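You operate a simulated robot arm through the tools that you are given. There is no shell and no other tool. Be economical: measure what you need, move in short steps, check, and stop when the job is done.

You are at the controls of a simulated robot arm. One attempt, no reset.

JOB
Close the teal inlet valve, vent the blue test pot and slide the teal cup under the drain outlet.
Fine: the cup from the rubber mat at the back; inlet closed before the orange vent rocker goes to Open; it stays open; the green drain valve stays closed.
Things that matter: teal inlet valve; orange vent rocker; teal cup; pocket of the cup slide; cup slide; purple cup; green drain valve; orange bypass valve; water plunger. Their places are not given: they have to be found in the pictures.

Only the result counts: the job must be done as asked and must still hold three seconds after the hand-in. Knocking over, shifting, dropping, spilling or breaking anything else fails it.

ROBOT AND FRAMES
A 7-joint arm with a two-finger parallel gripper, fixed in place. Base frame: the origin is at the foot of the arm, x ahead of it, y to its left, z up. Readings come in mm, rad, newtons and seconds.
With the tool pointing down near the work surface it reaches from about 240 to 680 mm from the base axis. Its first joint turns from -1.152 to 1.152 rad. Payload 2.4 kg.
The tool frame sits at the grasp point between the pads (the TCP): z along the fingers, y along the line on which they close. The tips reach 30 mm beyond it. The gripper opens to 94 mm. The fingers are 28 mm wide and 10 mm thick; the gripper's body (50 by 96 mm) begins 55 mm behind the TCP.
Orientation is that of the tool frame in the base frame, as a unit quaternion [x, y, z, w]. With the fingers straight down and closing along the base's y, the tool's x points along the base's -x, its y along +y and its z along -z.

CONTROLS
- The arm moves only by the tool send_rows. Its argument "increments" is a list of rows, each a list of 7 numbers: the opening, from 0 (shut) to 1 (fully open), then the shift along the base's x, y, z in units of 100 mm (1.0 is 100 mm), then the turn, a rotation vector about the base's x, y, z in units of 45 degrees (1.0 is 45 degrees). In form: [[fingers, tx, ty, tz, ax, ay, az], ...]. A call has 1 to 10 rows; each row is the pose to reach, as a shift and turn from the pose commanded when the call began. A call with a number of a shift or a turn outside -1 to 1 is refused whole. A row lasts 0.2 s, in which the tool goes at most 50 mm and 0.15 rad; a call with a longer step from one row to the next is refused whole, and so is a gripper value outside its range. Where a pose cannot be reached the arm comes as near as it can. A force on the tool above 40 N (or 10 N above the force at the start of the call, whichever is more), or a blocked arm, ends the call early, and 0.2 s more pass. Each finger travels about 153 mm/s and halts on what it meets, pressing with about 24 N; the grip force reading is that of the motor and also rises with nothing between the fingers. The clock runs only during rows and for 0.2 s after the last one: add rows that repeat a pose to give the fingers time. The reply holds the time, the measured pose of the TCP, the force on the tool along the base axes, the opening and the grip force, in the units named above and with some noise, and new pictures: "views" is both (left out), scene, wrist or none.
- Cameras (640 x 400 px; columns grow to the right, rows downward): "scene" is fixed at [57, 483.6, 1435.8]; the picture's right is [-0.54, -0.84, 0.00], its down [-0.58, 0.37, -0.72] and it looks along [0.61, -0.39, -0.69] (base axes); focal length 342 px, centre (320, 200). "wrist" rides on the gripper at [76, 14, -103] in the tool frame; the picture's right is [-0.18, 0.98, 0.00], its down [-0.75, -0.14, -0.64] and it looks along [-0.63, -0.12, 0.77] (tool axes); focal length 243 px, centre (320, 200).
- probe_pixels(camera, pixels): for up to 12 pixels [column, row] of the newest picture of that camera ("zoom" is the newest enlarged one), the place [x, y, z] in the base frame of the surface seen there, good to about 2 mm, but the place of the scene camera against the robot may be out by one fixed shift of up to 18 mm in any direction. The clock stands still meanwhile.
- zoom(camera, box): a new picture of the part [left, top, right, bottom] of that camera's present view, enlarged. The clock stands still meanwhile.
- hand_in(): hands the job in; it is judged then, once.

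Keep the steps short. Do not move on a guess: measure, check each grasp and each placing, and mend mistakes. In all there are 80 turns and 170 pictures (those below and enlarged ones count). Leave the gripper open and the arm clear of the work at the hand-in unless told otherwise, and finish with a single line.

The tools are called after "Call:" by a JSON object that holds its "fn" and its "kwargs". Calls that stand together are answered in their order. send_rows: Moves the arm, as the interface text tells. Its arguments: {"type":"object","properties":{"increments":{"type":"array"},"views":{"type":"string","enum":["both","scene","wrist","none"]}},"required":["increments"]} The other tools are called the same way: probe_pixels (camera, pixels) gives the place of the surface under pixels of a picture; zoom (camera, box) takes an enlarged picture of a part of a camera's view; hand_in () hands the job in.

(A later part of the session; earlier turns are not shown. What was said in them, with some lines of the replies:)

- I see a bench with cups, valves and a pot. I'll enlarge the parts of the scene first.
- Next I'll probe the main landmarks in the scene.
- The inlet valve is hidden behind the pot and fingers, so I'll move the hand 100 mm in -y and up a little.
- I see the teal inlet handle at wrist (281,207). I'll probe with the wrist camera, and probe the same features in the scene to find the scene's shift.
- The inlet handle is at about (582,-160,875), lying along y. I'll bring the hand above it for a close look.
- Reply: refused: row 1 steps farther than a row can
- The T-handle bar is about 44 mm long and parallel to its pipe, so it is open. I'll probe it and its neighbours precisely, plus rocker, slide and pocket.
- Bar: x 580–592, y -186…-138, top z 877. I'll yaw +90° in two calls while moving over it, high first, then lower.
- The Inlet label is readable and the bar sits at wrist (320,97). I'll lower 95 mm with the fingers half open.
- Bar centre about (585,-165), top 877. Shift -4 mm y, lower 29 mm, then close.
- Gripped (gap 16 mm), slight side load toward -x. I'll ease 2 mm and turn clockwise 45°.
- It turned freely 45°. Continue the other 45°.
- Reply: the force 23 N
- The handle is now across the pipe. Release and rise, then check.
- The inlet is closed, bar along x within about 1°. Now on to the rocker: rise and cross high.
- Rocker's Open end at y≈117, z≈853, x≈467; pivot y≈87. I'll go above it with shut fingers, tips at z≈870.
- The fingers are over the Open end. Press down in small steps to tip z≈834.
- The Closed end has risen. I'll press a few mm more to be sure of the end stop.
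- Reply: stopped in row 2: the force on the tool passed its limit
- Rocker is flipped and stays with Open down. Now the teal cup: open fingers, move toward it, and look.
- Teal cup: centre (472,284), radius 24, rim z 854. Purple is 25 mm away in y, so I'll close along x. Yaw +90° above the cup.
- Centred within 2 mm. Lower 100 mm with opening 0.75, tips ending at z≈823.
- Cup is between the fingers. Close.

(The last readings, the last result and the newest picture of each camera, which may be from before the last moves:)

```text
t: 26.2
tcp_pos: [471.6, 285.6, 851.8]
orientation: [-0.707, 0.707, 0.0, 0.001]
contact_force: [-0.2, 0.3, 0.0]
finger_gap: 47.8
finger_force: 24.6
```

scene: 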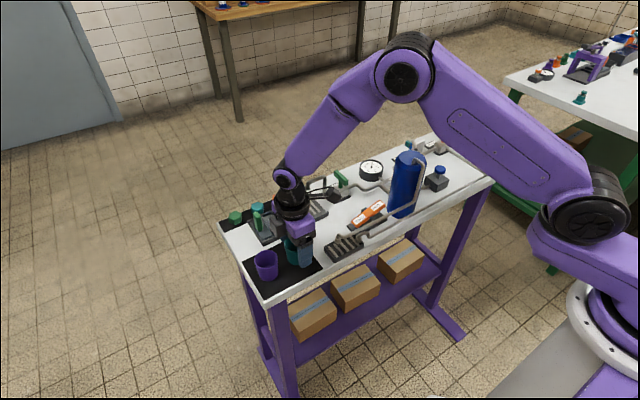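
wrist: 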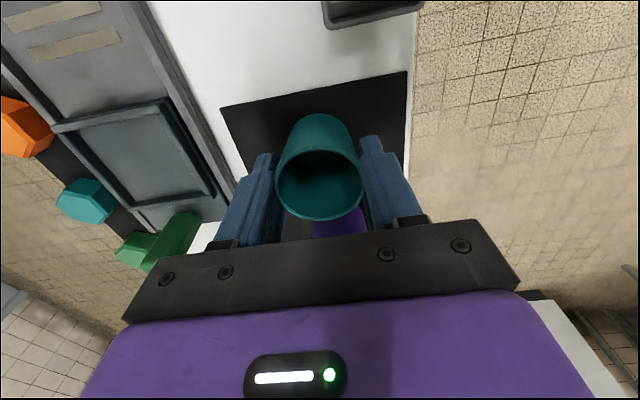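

Gripped at 47.8 mm. Lift straight up 80 mm.

Call:
{"fn": "send_rows", "kwargs": {"increments": [[0.3, 0, 0, 0.1, 0, 0, 0], [0.3, 0, 0, 0.3, 0, 0, 0], [0.3, 0, 0, 0.55, 0, 0, 0], [0.3, 0, 0, 0.8, 0, 0, 0], [0.3, 0, 0, 0.8, 0, 0, 0]], "views": "both"}}

Call:
{"fn": "zoom", "kwargs": {"camera": "wrist", "box": [40, 0, 280, 150]}}

```text
t: 27.4
tcp_pos: [472.3, 285.4, 935.3]
orientation: [-0.707, 0.707, 0.0, 0.0]
contact_force: [-0.4, -0.2, 0.1]
finger_gap: 28.2
finger_force: 0.0
```

scene: 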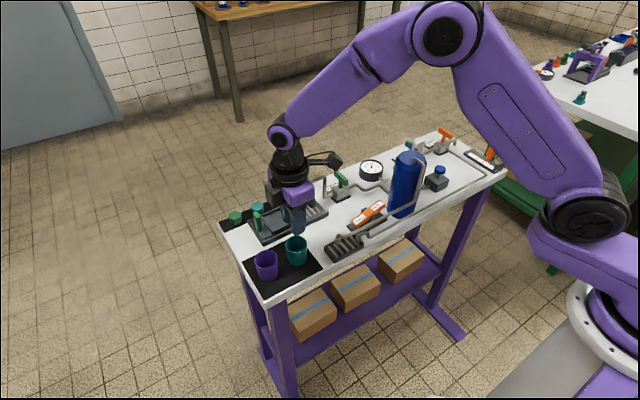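
wrist: 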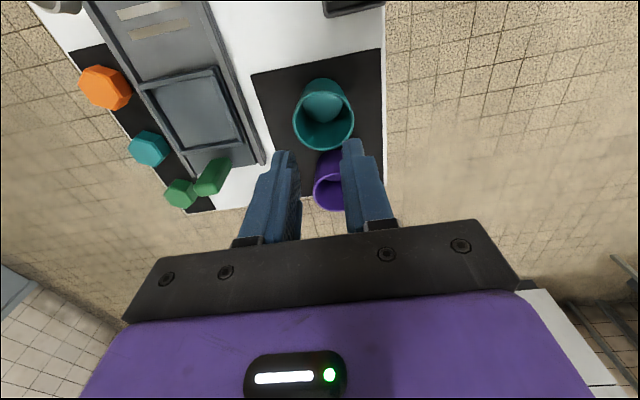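

```text
2.67 times, centred on (160, 75) of wrist
```

zoom: 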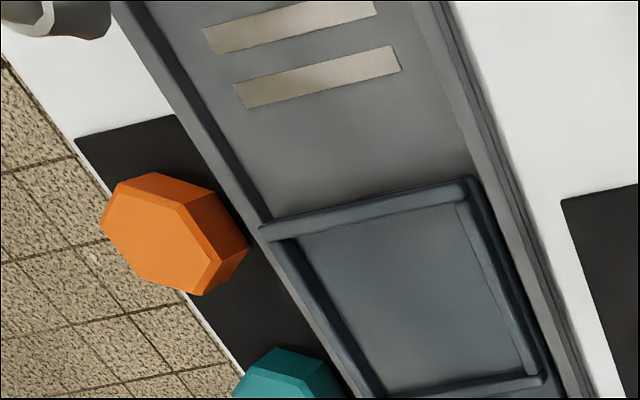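

The cup slipped out and still stands on the mat: the fingers closed to 28 mm empty. I'd held it too high. I'll re-measure the cup before gripping lower.

Call:
{"fn": "probe_pixels", "kwargs": {"camera": "wrist", "pixels": [[294, 118], [352, 116], [324, 150], [322, 92], [326, 105], [315, 190], [296, 103], [340, 90]]}}

Call:
{"fn": "zoom", "kwargs": {"camera": "wrist", "box": [240, 60, 400, 160]}}

```text
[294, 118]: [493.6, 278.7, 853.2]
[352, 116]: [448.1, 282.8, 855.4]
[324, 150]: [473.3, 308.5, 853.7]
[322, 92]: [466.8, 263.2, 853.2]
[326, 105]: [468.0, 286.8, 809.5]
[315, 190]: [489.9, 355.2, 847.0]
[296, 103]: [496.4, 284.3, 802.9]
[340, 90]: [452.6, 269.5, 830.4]
```

```text
4.00 times, centred on (320, 110) of wrist
```

zoom: 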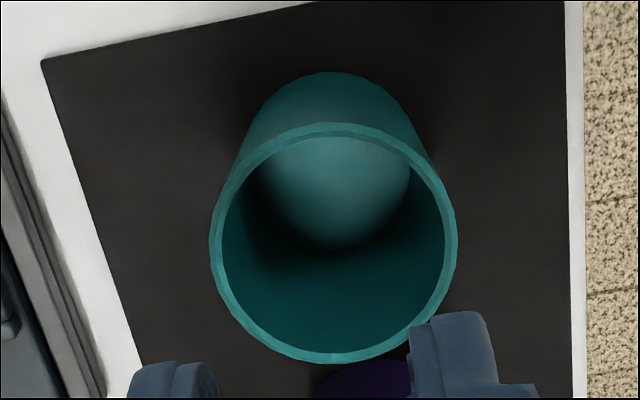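

Cup hasn't moved, centre (471.5,285.5). Open first, then lower to TCP z≈844 (tips 814) and close fully, slowly.

Call:
{"fn": "send_rows", "kwargs": {"increments": [[0.55, 0, 0, 0, 0, 0, 0], [0.75, 0, 0, 0, 0, 0, 0], [0.75, 0, 0, -0.3, 0, 0, 0], [0.75, 0, 0, -0.6, 0, 0, 0], [0.75, 0, 0, -0.8, 0, 0, 0], [0.75, 0, 0, -0.92, 0, 0, 0], [0.6, 0, 0, -0.92, 0, 0, 0], [0.4, 0, 0, -0.92, 0, 0, 0], [0, 0, 0, -0.92, 0, 0, 0], [0, 0, 0, -0.92, 0, 0, 0]], "views": "wrist"}}

```text
t: 29.6
tcp_pos: [471.7, 284.6, 843.1]
orientation: [0.707, -0.707, -0.001, 0.0]
contact_force: [-0.4, 0.2, -0.4]
finger_gap: 46.8
finger_force: 24.0
```

wrist: 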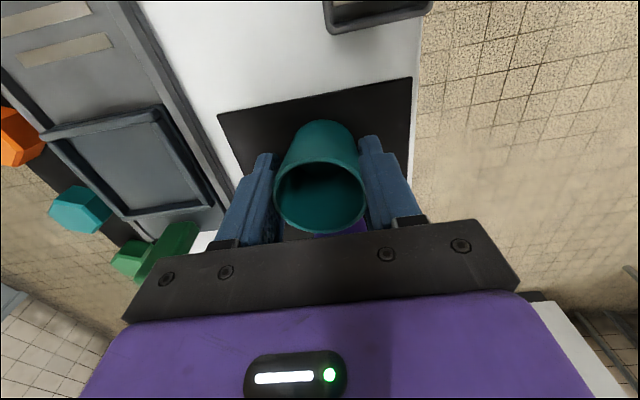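

Gap 46.8 now, a lower hold. Test-lift slowly 15 mm.

Call:
{"fn": "send_rows", "kwargs": {"increments": [[0, 0, 0, 0.03, 0, 0, 0], [0, 0, 0, 0.06, 0, 0, 0], [0, 0, 0, 0.1, 0, 0, 0], [0, 0, 0, 0.15, 0, 0, 0]], "views": "wrist"}}

```text
t: 30.6
tcp_pos: [473.2, 284.4, 858.0]
orientation: [0.707, -0.707, -0.001, 0.0]
contact_force: [-0.8, -0.5, -1.3]
finger_gap: 46.7
finger_force: 24.6
```

wrist: 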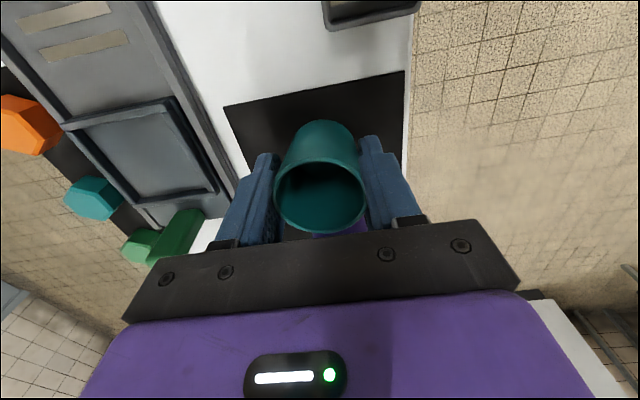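

The cup comes along. Lift 40 mm further, slowly.

Call:
{"fn": "send_rows", "kwargs": {"increments": [[0, 0, 0, 0.1, 0, 0, 0], [0, 0, 0, 0.2, 0, 0, 0], [0, 0, 0, 0.3, 0, 0, 0], [0, 0, 0, 0.4, 0, 0, 0], [0, 0, 0, 0.4, 0, 0, 0]], "views": "both"}}

Call:
{"fn": "zoom", "kwargs": {"camera": "wrist", "box": [20, 60, 260, 210]}}

```text
t: 31.8
tcp_pos: [472.5, 284.3, 897.8]
orientation: [0.708, -0.707, 0.0, -0.001]
contact_force: [-0.7, 0.3, -0.7]
finger_gap: 46.9
finger_force: 23.7
```

scene: 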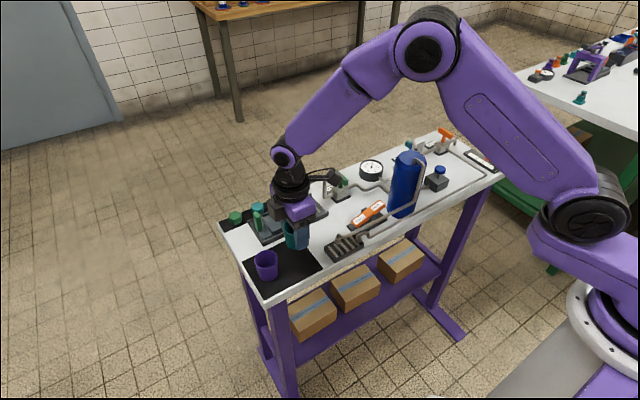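
wrist: 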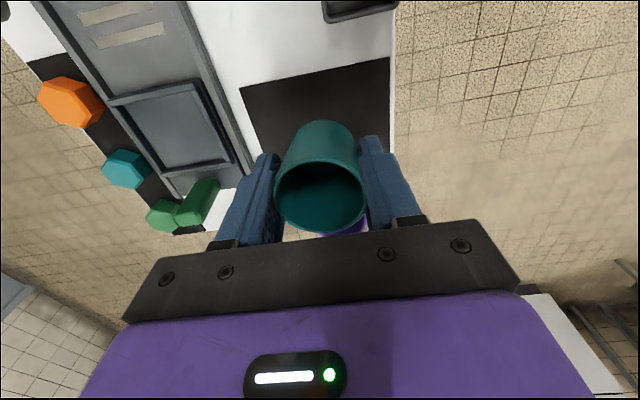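

```text
2.67 times, centred on (140, 135) of wrist
```

zoom: 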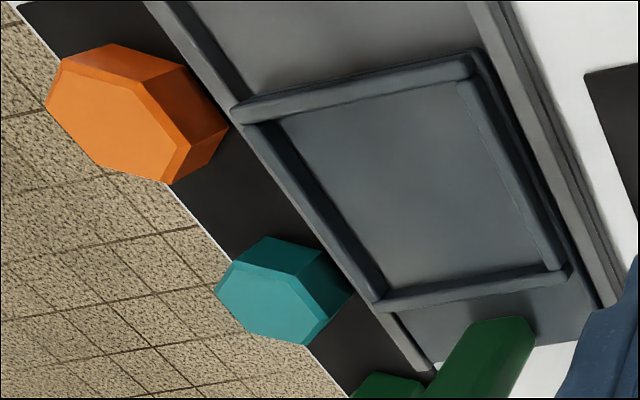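

Call:
{"fn": "probe_pixels", "kwargs": {"camera": "zoom", "pixels": [[350, 87], [352, 102], [470, 288], [475, 296], [315, 215], [330, 205], [515, 165], [500, 175], [410, 190], [505, 335], [460, 370], [570, 150]]}}

```text
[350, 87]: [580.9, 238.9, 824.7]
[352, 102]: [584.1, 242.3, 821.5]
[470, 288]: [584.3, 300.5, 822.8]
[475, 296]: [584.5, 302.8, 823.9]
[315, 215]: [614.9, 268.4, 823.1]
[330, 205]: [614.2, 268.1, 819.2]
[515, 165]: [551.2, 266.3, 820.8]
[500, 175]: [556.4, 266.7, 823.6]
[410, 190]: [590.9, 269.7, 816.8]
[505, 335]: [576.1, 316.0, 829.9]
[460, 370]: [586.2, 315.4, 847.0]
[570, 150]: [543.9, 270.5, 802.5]
```

Pocket interior centre ≈ (585,270.5), floor z 817, walls 824. Move over it at this height, y first.

Call:
{"fn": "send_rows", "kwargs": {"increments": [[0, 0.05, -0.08, 0.08, 0, 0, 0], [0, 0.25, -0.14, 0.1, 0, 0, 0], [0, 0.5, -0.14, 0.1, 0, 0, 0], [0, 0.75, -0.14, 0.1, 0, 0, 0], [0, 1, -0.14, 0.1, 0, 0, 0], [0, 1, -0.14, 0.1, 0, 0, 0]], "views": "none"}}

Call:
{"fn": "send_rows", "kwargs": {"increments": [[0, 0.06, 0, 0, 0, 0, 0], [0, 0.125, 0, 0, 0, 0, 0], [0, 0.125, 0, -0.1, 0, 0, 0], [0, 0.125, 0, -0.2, 0, 0, 0], [0, 0.125, 0, -0.25, 0, 0, 0], [0, 0.125, 0, -0.25, 0, 0, 0]], "views": "both"}}

Call:
{"fn": "zoom", "kwargs": {"camera": "scene", "box": [210, 160, 370, 260]}}

```text
t: 33.2
tcp_pos: [571.6, 268.9, 907.9]
orientation: [-0.706, 0.708, 0.001, 0.0]
contact_force: [-0.4, 0.2, -0.8]
finger_gap: 46.9
finger_force: 23.9
```

```text
t: 34.6
tcp_pos: [583.8, 270.8, 882.4]
orientation: [0.707, -0.707, -0.001, 0.0]
contact_force: [-0.1, -0.2, -0.4]
finger_gap: 46.7
finger_force: 24.5
```

scene: 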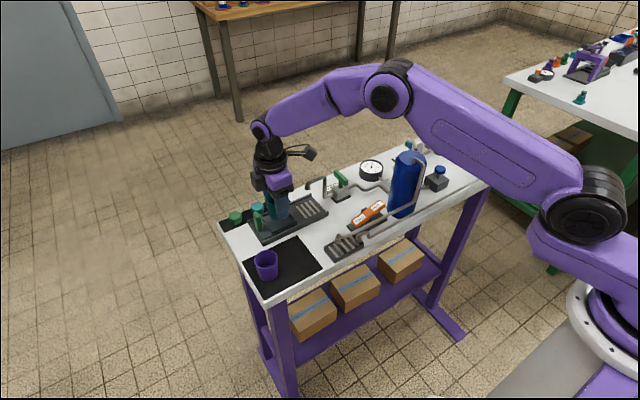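
wrist: 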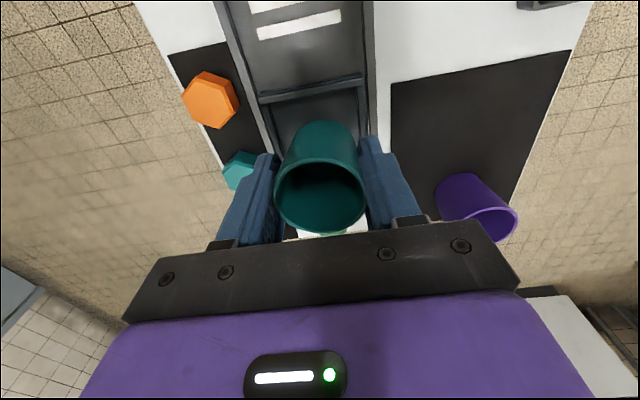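

```text
4.00 times, centred on (290, 210) of scene
```

zoom: 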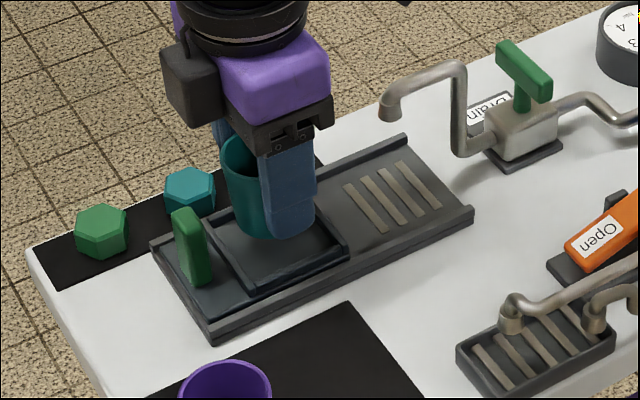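

Cup is above the pocket. Lower slowly to the floor (expected TCP ≈856).

Call:
{"fn": "send_rows", "kwargs": {"increments": [[0, 0.01, 0, -0.08, 0, 0, 0], [0, 0.01, 0, -0.15, 0, 0, 0], [0, 0.01, 0, -0.2, 0, 0, 0], [0, 0.01, 0, -0.23, 0, 0, 0], [0, 0.01, 0, -0.25, 0, 0, 0], [0, 0.01, 0, -0.26, 0, 0, 0], [0, 0.01, 0, -0.265, 0, 0, 0]], "views": "both"}}

Call:
{"fn": "zoom", "kwargs": {"camera": "scene", "box": [230, 180, 330, 243]}}

```text
t: 36.2
tcp_pos: [585.8, 269.6, 857.5]
orientation: [0.707, -0.707, -0.001, -0.001]
contact_force: [-0.6, -1.2, 2.6]
finger_gap: 46.8
finger_force: 23.7
```

scene: 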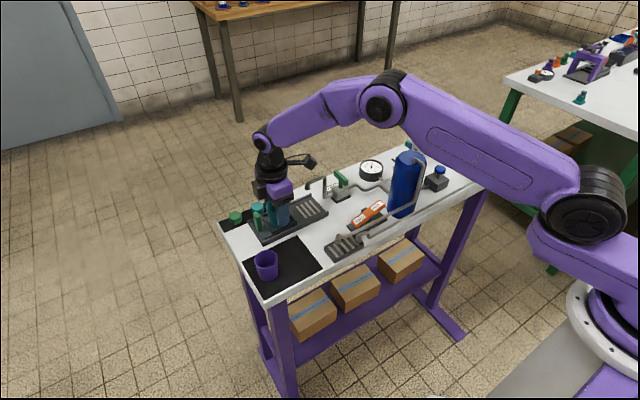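
wrist: 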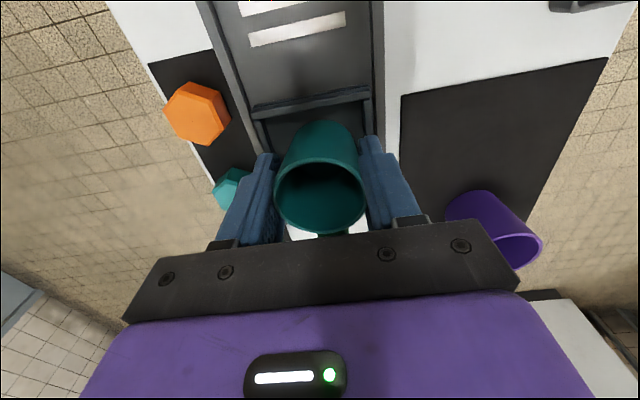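

```text
6.35 times, centred on (280, 212) of scene
```

zoom: 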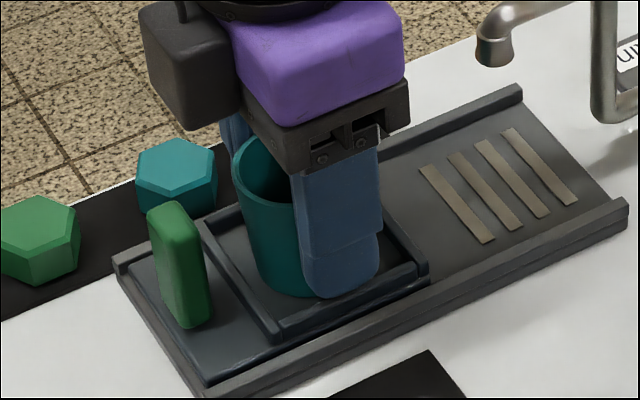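

A light 2.6 N upward force: the cup touches the floor. Open gently to 60 mm only.

Call:
{"fn": "send_rows", "kwargs": {"increments": [[0, 0, 0, -0.005, 0, 0, 0], [0.55, 0, 0, -0.005, 0, 0, 0], [0.62, 0, 0, 0, 0, 0, 0], [0.62, 0, 0, 0, 0, 0, 0]], "views": "wrist"}}

```text
t: 37.2
tcp_pos: [585.0, 270.6, 856.6]
orientation: [0.707, -0.707, 0.0, -0.001]
contact_force: [0.7, 0.2, 0.4]
finger_gap: 58.1
finger_force: 0.1
```

wrist: 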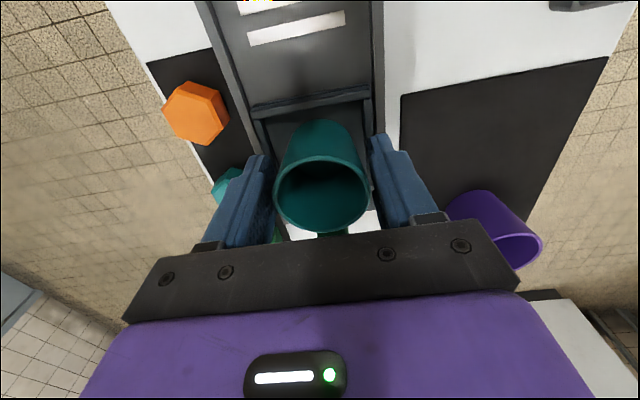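

Cup stands free. Rise straight up 90 mm and check.

Call:
{"fn": "send_rows", "kwargs": {"increments": [[0.62, 0, 0, 0.2, 0, 0, 0], [0.62, 0, 0, 0.5, 0, 0, 0], [0.62, 0, 0, 0.9, 0, 0, 0], [0.62, 0, 0, 0.9, 0, 0, 0]], "views": "both"}}

Call:
{"fn": "zoom", "kwargs": {"camera": "wrist", "box": [200, 50, 400, 175]}}

Call:
{"fn": "zoom", "kwargs": {"camera": "scene", "box": [230, 170, 330, 243]}}

```text
t: 38.2
tcp_pos: [585.4, 269.3, 946.4]
orientation: [0.707, -0.707, -0.001, 0.0]
contact_force: [-0.7, 0.3, -0.2]
finger_gap: 58.4
finger_force: 0.1
```

scene: 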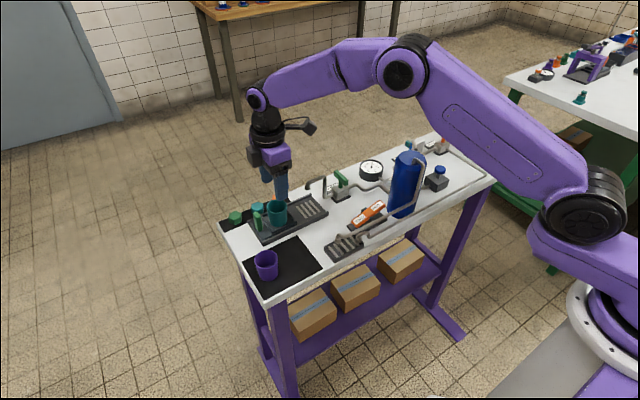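
wrist: 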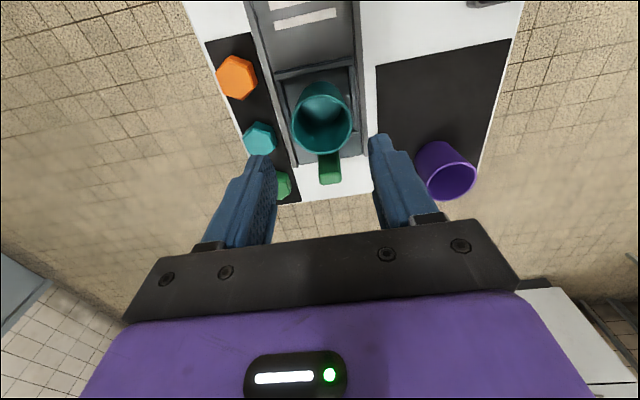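

```text
3.20 times, centred on (300, 112) of wrist
```

zoom: 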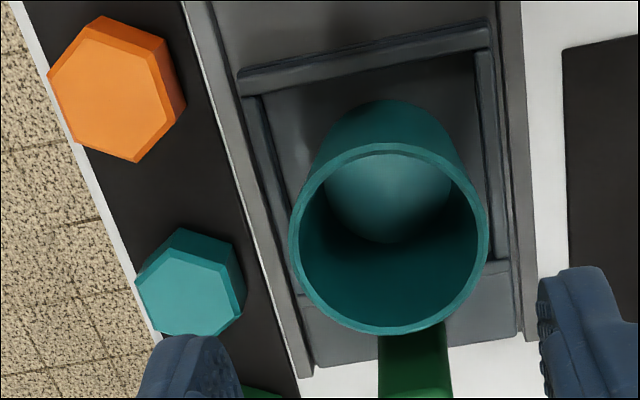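

```text
5.48 times, centred on (280, 206) of scene
```

zoom: 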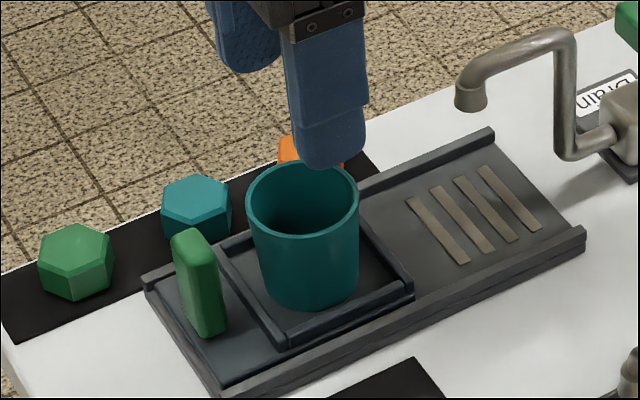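

Cup sits in the pocket. Now measure the slide handle, the spout outlet and rim height.

Call:
{"fn": "probe_pixels", "kwargs": {"camera": "zoom", "pixels": [[470, 100], [470, 85], [458, 95], [485, 95], [300, 170], [185, 237], [200, 245], [180, 280], [212, 290], [195, 320], [490, 60], [525, 45]]}}

Call:
{"fn": "probe_pixels", "kwargs": {"camera": "wrist", "pixels": [[294, 118], [350, 118], [322, 152], [320, 180], [340, 180], [330, 165], [330, 183], [322, 86]]}}

```text
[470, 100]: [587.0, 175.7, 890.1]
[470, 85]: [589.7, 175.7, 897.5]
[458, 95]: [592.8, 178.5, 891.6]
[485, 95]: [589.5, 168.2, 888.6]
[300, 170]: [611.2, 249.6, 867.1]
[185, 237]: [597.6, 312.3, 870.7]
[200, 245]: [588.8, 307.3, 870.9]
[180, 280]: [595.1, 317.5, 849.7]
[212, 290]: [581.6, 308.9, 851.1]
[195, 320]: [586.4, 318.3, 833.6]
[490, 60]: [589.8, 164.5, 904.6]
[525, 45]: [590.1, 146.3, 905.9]
```

```text
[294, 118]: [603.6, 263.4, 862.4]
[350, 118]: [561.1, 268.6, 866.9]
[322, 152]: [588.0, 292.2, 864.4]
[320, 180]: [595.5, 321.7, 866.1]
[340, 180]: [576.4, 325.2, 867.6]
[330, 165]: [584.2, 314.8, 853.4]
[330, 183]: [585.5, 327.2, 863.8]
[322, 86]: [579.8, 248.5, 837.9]
```

Spout outlet ≈ (582,184,884); rim 866, so it clears. Handle ≈ x 575–597, y 314–327, top 868. Move above the handle with opening 0.5.

Call:
{"fn": "send_rows", "kwargs": {"increments": [[0.55, 0, 0.25, 0, 0, 0, 0], [0.5, 0, 0.52, 0, 0, 0, 0], [0.5, 0, 0.52, -0.2, 0, 0, 0], [0.5, 0, 0.52, -0.4, 0, 0, 0], [0.5, 0, 0.52, -0.4, 0, 0, 0]], "views": "both"}}

Call:
{"fn": "zoom", "kwargs": {"camera": "wrist", "box": [220, 80, 420, 205]}}

```text
t: 39.4
tcp_pos: [584.9, 322.9, 904.8]
orientation: [0.708, -0.707, -0.001, 0.0]
contact_force: [-0.4, -0.4, 0.3]
finger_gap: 47.1
finger_force: 0.0
```

scene: 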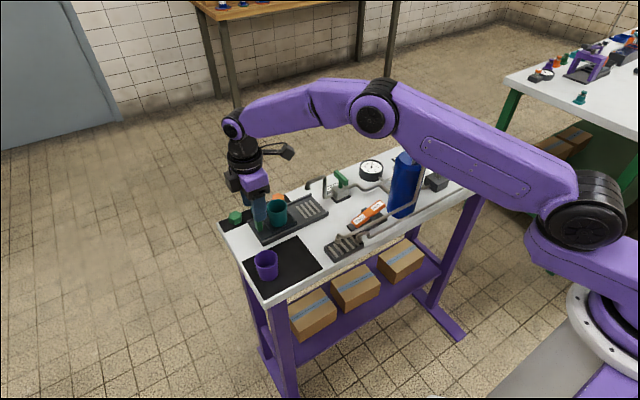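
wrist: 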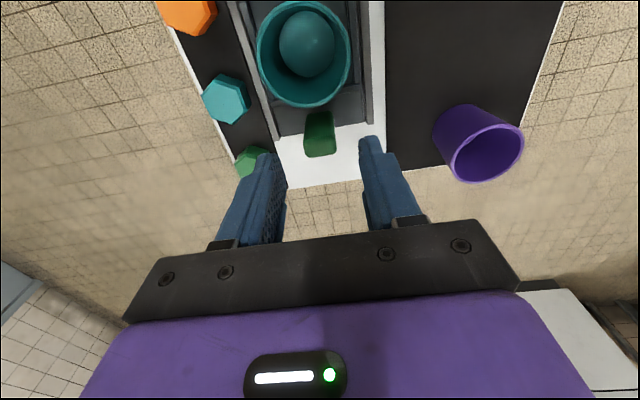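

```text
3.20 times, centred on (320, 142) of wrist
```

zoom: 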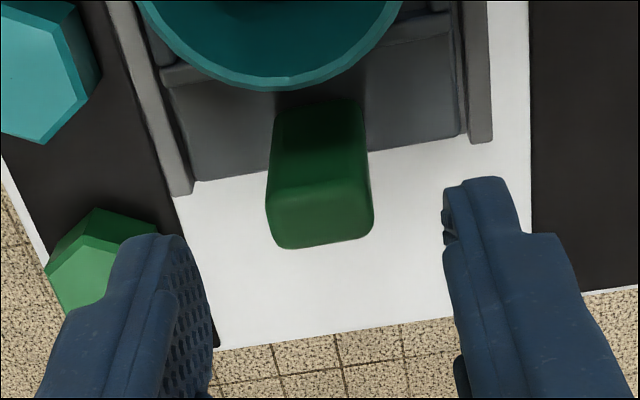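

Call:
{"fn": "probe_pixels", "kwargs": {"camera": "zoom", "pixels": [[280, 200], [365, 195], [285, 240], [365, 230], [320, 190], [325, 243], [320, 140], [275, 85], [230, 155], [100, 215], [120, 250], [340, 120]]}}

```text
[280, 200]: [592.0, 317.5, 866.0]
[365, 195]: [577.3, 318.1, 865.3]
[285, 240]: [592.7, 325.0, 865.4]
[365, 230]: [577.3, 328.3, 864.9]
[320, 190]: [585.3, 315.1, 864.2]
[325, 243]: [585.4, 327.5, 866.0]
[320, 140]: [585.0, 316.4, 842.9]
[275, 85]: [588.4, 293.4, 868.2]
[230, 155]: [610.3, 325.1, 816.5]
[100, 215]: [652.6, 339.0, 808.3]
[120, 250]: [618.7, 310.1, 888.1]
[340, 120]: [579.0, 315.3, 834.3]
```

Handle centre (585,321.5), top 866. Lower 40 mm and close on it.

Call:
{"fn": "send_rows", "kwargs": {"increments": [[0.5, 0, 0, -0.2, 0, 0, 0], [0.5, 0, 0, -0.4, 0, 0, 0], [0.5, 0, 0, -0.4, 0, 0, 0], [0.3, 0, 0, -0.4, 0, 0, 0], [0.1, 0, 0, -0.4, 0, 0, 0], [0.1, 0, 0, -0.4, 0, 0, 0]], "views": "wrist"}}

```text
t: 40.8
tcp_pos: [584.1, 322.0, 864.8]
orientation: [0.707, -0.707, 0.0, -0.001]
contact_force: [1.0, 0.3, -2.9]
finger_gap: 22.0
finger_force: 44.4
```

wrist: 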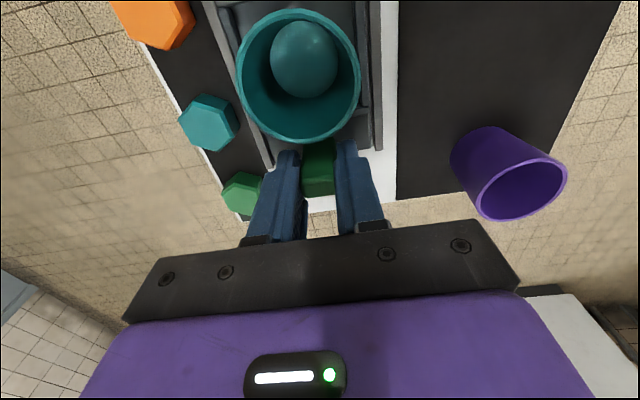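

Handle gripped (22 mm). Draw the slide 40 mm toward -y, gently.

Call:
{"fn": "send_rows", "kwargs": {"increments": [[0.1, 0, -0.02, 0, 0, 0, 0], [0.1, 0, -0.06, 0, 0, 0, 0], [0.1, 0, -0.11, 0, 0, 0, 0], [0.1, 0, -0.16, 0, 0, 0, 0], [0.1, 0, -0.21, 0, 0, 0, 0], [0.1, 0, -0.26, 0, 0, 0, 0], [0.1, 0, -0.31, 0, 0, 0, 0], [0.1, 0, -0.36, 0, 0, 0, 0], [0.1, 0, -0.39, 0, 0, 0, 0], [0.1, 0, -0.4, 0, 0, 0, 0]], "views": "both"}}

Call:
{"fn": "zoom", "kwargs": {"camera": "scene", "box": [230, 150, 390, 250]}}

```text
t: 43.0
tcp_pos: [584.4, 281.5, 865.0]
orientation: [-0.707, 0.708, 0.001, -0.001]
contact_force: [1.3, 0.5, -20.1]
finger_gap: 21.8
finger_force: 45.5
```

scene: 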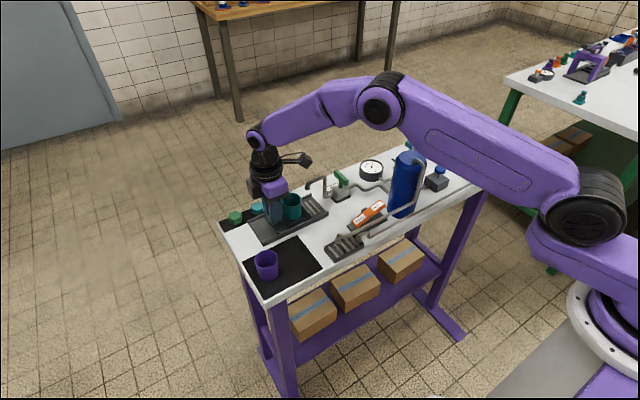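
wrist: 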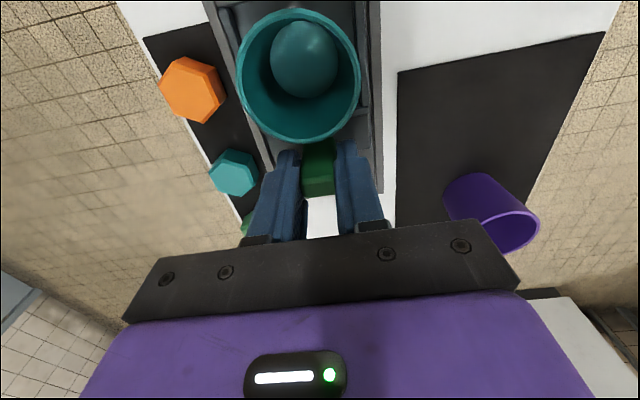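

```text
4.00 times, centred on (310, 200) of scene
```

zoom: 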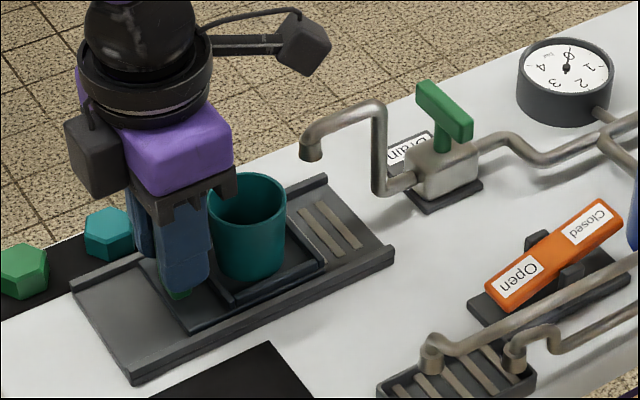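

Slides well; z load -20 N, so ease 1 mm down. Continue 40 mm.

Call:
{"fn": "send_rows", "kwargs": {"increments": [[0.1, 0, -0.02, -0.01, 0, 0, 0], [0.1, 0, -0.06, -0.01, 0, 0, 0], [0.1, 0, -0.11, -0.01, 0, 0, 0], [0.1, 0, -0.16, -0.01, 0, 0, 0], [0.1, 0, -0.21, -0.01, 0, 0, 0], [0.1, 0, -0.26, -0.01, 0, 0, 0], [0.1, 0, -0.31, -0.01, 0, 0, 0], [0.1, 0, -0.36, -0.01, 0, 0, 0], [0.1, 0, -0.39, -0.01, 0, 0, 0], [0.1, 0, -0.4, -0.01, 0, 0, 0]], "views": "both"}}

Call:
{"fn": "zoom", "kwargs": {"camera": "scene", "box": [230, 150, 390, 250]}}

Call:
{"fn": "zoom", "kwargs": {"camera": "wrist", "box": [200, 0, 400, 125]}}

```text
t: 45.2
tcp_pos: [585.4, 242.7, 864.5]
orientation: [0.707, -0.707, -0.002, 0.001]
contact_force: [-12.5, 1.3, -13.7]
finger_gap: 21.6
finger_force: 44.6
```

scene: 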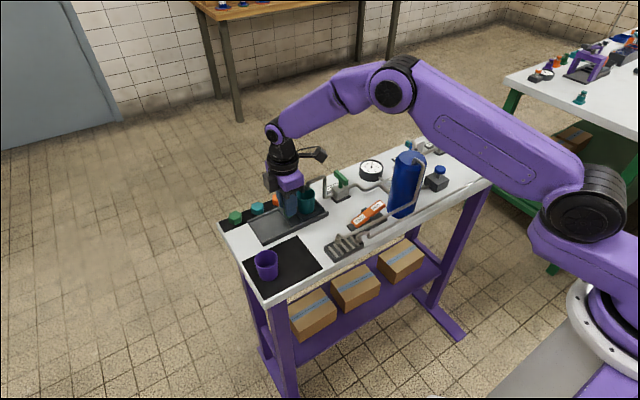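
wrist: 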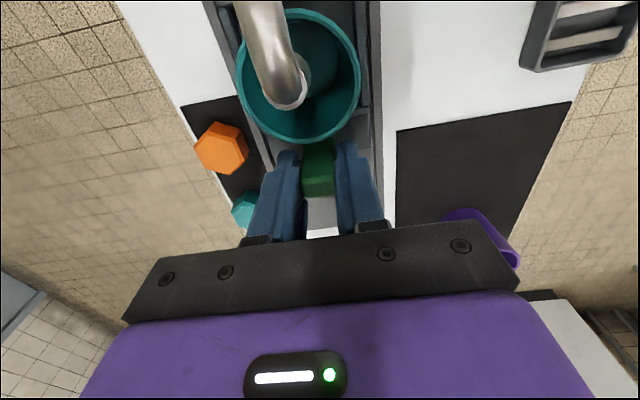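

```text
4.00 times, centred on (310, 200) of scene
```

zoom: 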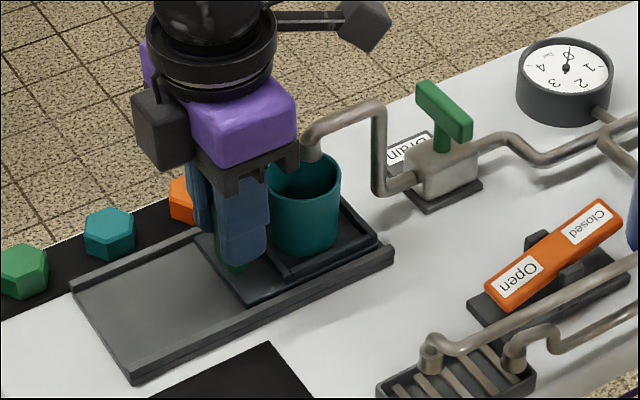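

```text
3.20 times, centred on (300, 62) of wrist
```

zoom: 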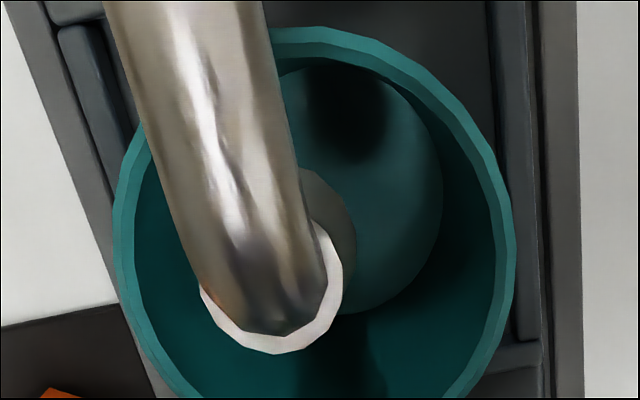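

Call:
{"fn": "probe_pixels", "kwargs": {"camera": "zoom", "pixels": [[275, 345], [335, 270], [210, 305], [260, 320], [120, 200], [508, 240], [310, 32], [200, 100], [170, 385]]}}

```text
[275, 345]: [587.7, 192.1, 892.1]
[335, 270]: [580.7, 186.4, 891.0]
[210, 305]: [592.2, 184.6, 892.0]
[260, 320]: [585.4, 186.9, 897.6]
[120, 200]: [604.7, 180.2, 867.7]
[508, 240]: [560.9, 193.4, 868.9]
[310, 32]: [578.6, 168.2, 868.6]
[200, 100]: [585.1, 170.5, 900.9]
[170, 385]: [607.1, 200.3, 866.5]
```

Spout centre y≈184, cup centre y≈191. Seven mm more in small steps, watching for a stop.

Call:
{"fn": "send_rows", "kwargs": {"increments": [[0.1, 0.01, -0.02, -0.005, 0, 0, 0], [0.1, 0.01, -0.04, -0.005, 0, 0, 0], [0.1, 0.01, -0.055, -0.005, 0, 0, 0], [0.1, 0.01, -0.065, -0.005, 0, 0, 0], [0.1, 0.01, -0.07, -0.005, 0, 0, 0], [0.1, 0.01, -0.07, -0.005, 0, 0, 0]], "views": "wrist"}}

Call:
{"fn": "zoom", "kwargs": {"camera": "wrist", "box": [200, 0, 400, 125]}}

Call:
{"fn": "zoom", "kwargs": {"camera": "scene", "box": [250, 160, 350, 222]}}

```text
t: 46.6
tcp_pos: [583.8, 236.6, 865.1]
orientation: [0.708, -0.706, -0.001, 0.001]
contact_force: [-27.0, 6.5, 10.3]
finger_gap: 21.5
finger_force: 44.9
```

wrist: 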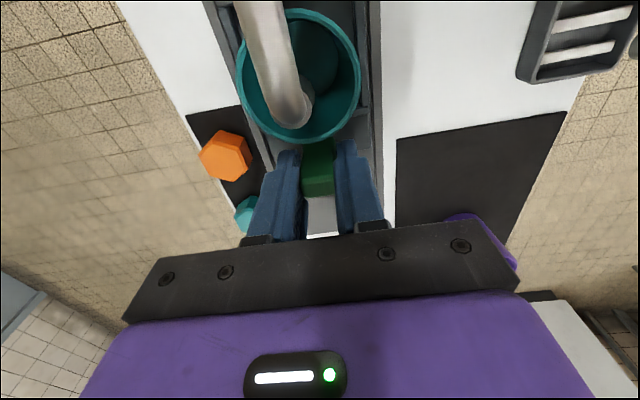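

```text
3.20 times, centred on (300, 62) of wrist
```

zoom: 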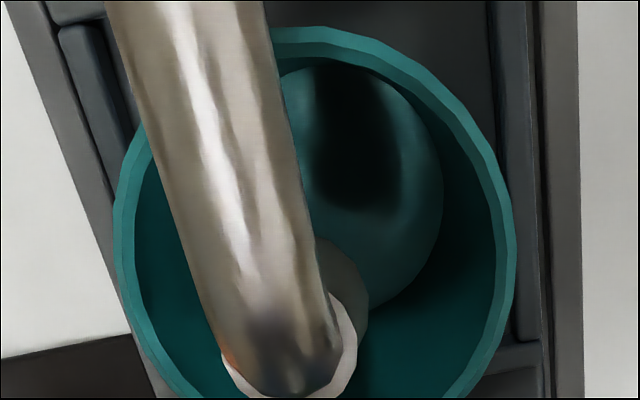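

```text
6.40 times, centred on (300, 191) of scene
```

zoom: 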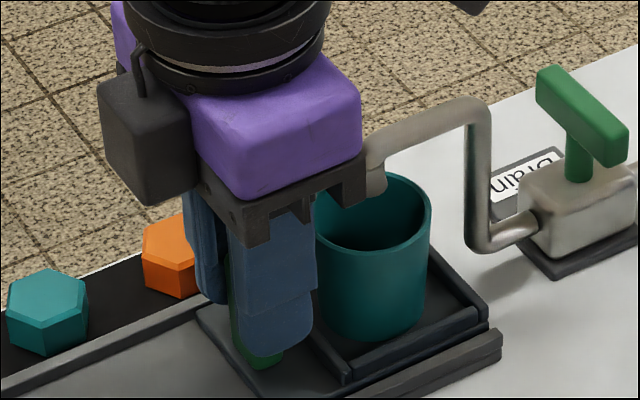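

Cup centre ≈185, spout ≈184. Ease the x side load by 2 mm, and nudge 2 mm more to feel for the stop.

Call:
{"fn": "send_rows", "kwargs": {"increments": [[0.1, -0.01, 0, 0, 0, 0, 0], [0.1, -0.02, -0.01, 0, 0, 0, 0], [0.1, -0.02, -0.02, 0, 0, 0, 0], [0.1, -0.02, -0.02, 0, 0, 0, 0]], "views": "none"}}

```text
t: 47.6
tcp_pos: [585.3, 235.3, 864.0]
orientation: [0.708, -0.706, 0.0, -0.003]
contact_force: [-0.2, 20.0, -1.6]
finger_gap: 21.5
finger_force: 45.2
```

+20 N in y: the stop is reached. Relax 1 mm and release the handle, then rise.

Call:
{"fn": "send_rows", "kwargs": {"increments": [[0.1, 0, 0.01, 0, 0, 0, 0], [0.3, 0, 0.01, 0, 0, 0, 0], [0.45, 0, 0.01, 0, 0, 0, 0], [0.45, 0, 0.01, 0, 0, 0, 0]], "views": "none"}}

Call:
{"fn": "send_rows", "kwargs": {"increments": [[0.45, 0, 0, 0.15, 0, 0, 0], [0.45, 0, 0, 0.4, 0, 0, 0], [0.45, 0, 0, 0.7, 0, 0, 0], [0.45, 0, 0.3, 1, 0, 0, 0], [0.45, 0, 0.5, 1, 0, 0, 0]], "views": "both"}}

```text
t: 48.6
tcp_pos: [584.7, 233.3, 863.5]
orientation: [0.707, -0.707, -0.001, -0.001]
contact_force: [0.6, -0.5, -0.4]
finger_gap: 42.3
finger_force: 0.1
```

```text
t: 49.8
tcp_pos: [584.2, 284.5, 962.8]
orientation: [0.707, -0.707, -0.001, 0.0]
contact_force: [-1.1, 0.3, 0.4]
finger_gap: 42.5
finger_force: 0.0
```

scene: 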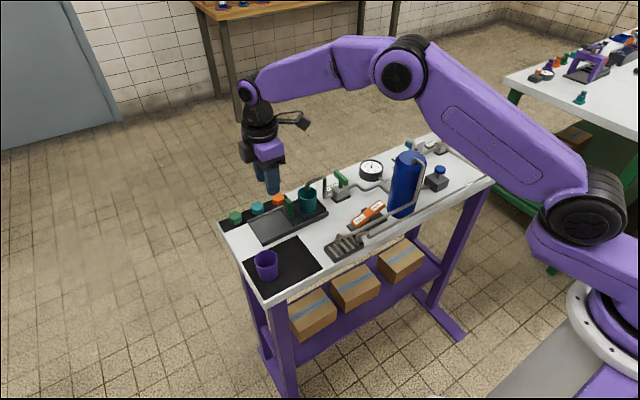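
wrist: 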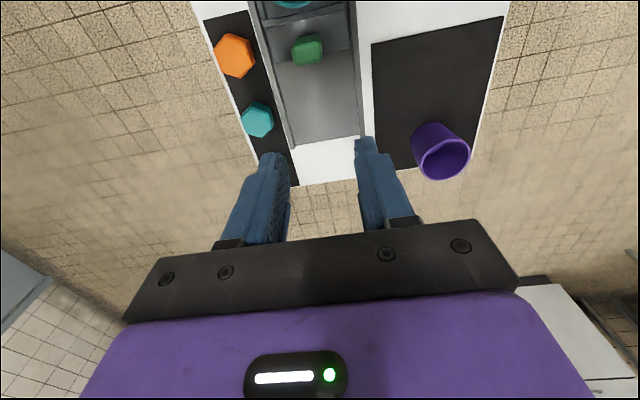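

Move the arm up and clear, fully open, and inspect everything.

Call:
{"fn": "send_rows", "kwargs": {"increments": [[0.7, 0, 0, 0.4, 0, 0, 0], [1, -0.3, 0, 0.8, 0, 0, 0], [1, -0.7, 0, 1, 0, 0, 0], [1, -1, 0, 1, 0, 0, 0], [1, -1, 0, 1, 0, 0, 0]], "views": "both"}}

Call:
{"fn": "zoom", "kwargs": {"camera": "scene", "box": [210, 160, 370, 260]}}

Call:
{"fn": "zoom", "kwargs": {"camera": "scene", "box": [340, 120, 500, 220]}}

```text
t: 51.0
tcp_pos: [484.0, 282.7, 1065.4]
orientation: [-0.707, 0.707, 0.001, 0.001]
contact_force: [0.1, 0.1, -0.3]
finger_gap: 93.9
finger_force: 0.1
```

scene: 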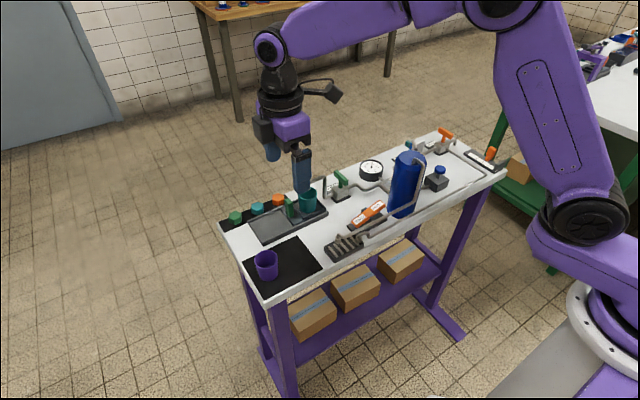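
wrist: 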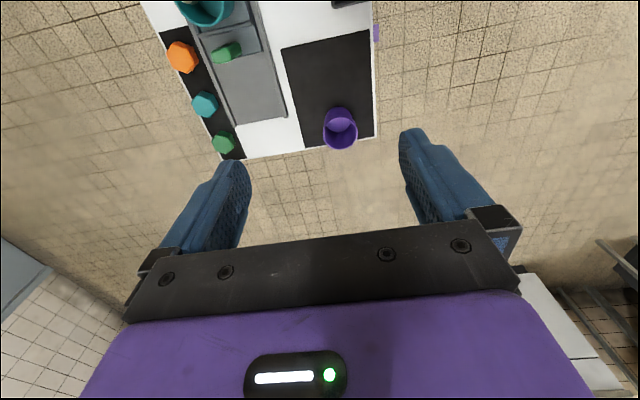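

```text
4.00 times, centred on (290, 210) of scene
```

zoom: 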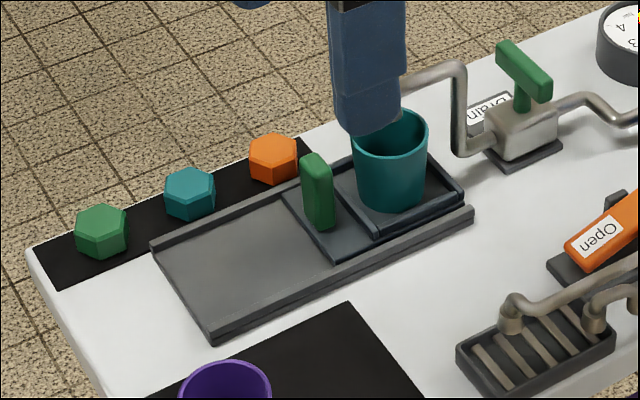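

```text
4.00 times, centred on (420, 170) of scene
```

zoom: 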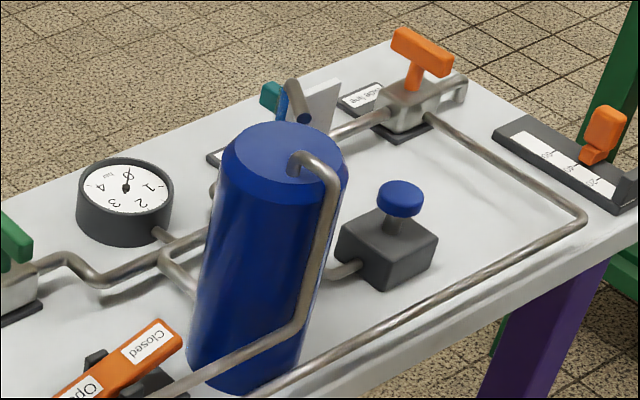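

Inlet is closed, rocker open, drain closed across its pipe, and the cup sits in the pocket at the stop under the spout. Everything else is in place and the arm is clear with the gripper open, so I'll hand in.

Call:
{"fn": "hand_in", "kwargs": {}}

```text
The job is handed in.
```

I closed the teal inlet valve, then set the vent rocker to Open, and slid the teal cup under the drain outlet; the drain valve stayed closed and the job is handed in.
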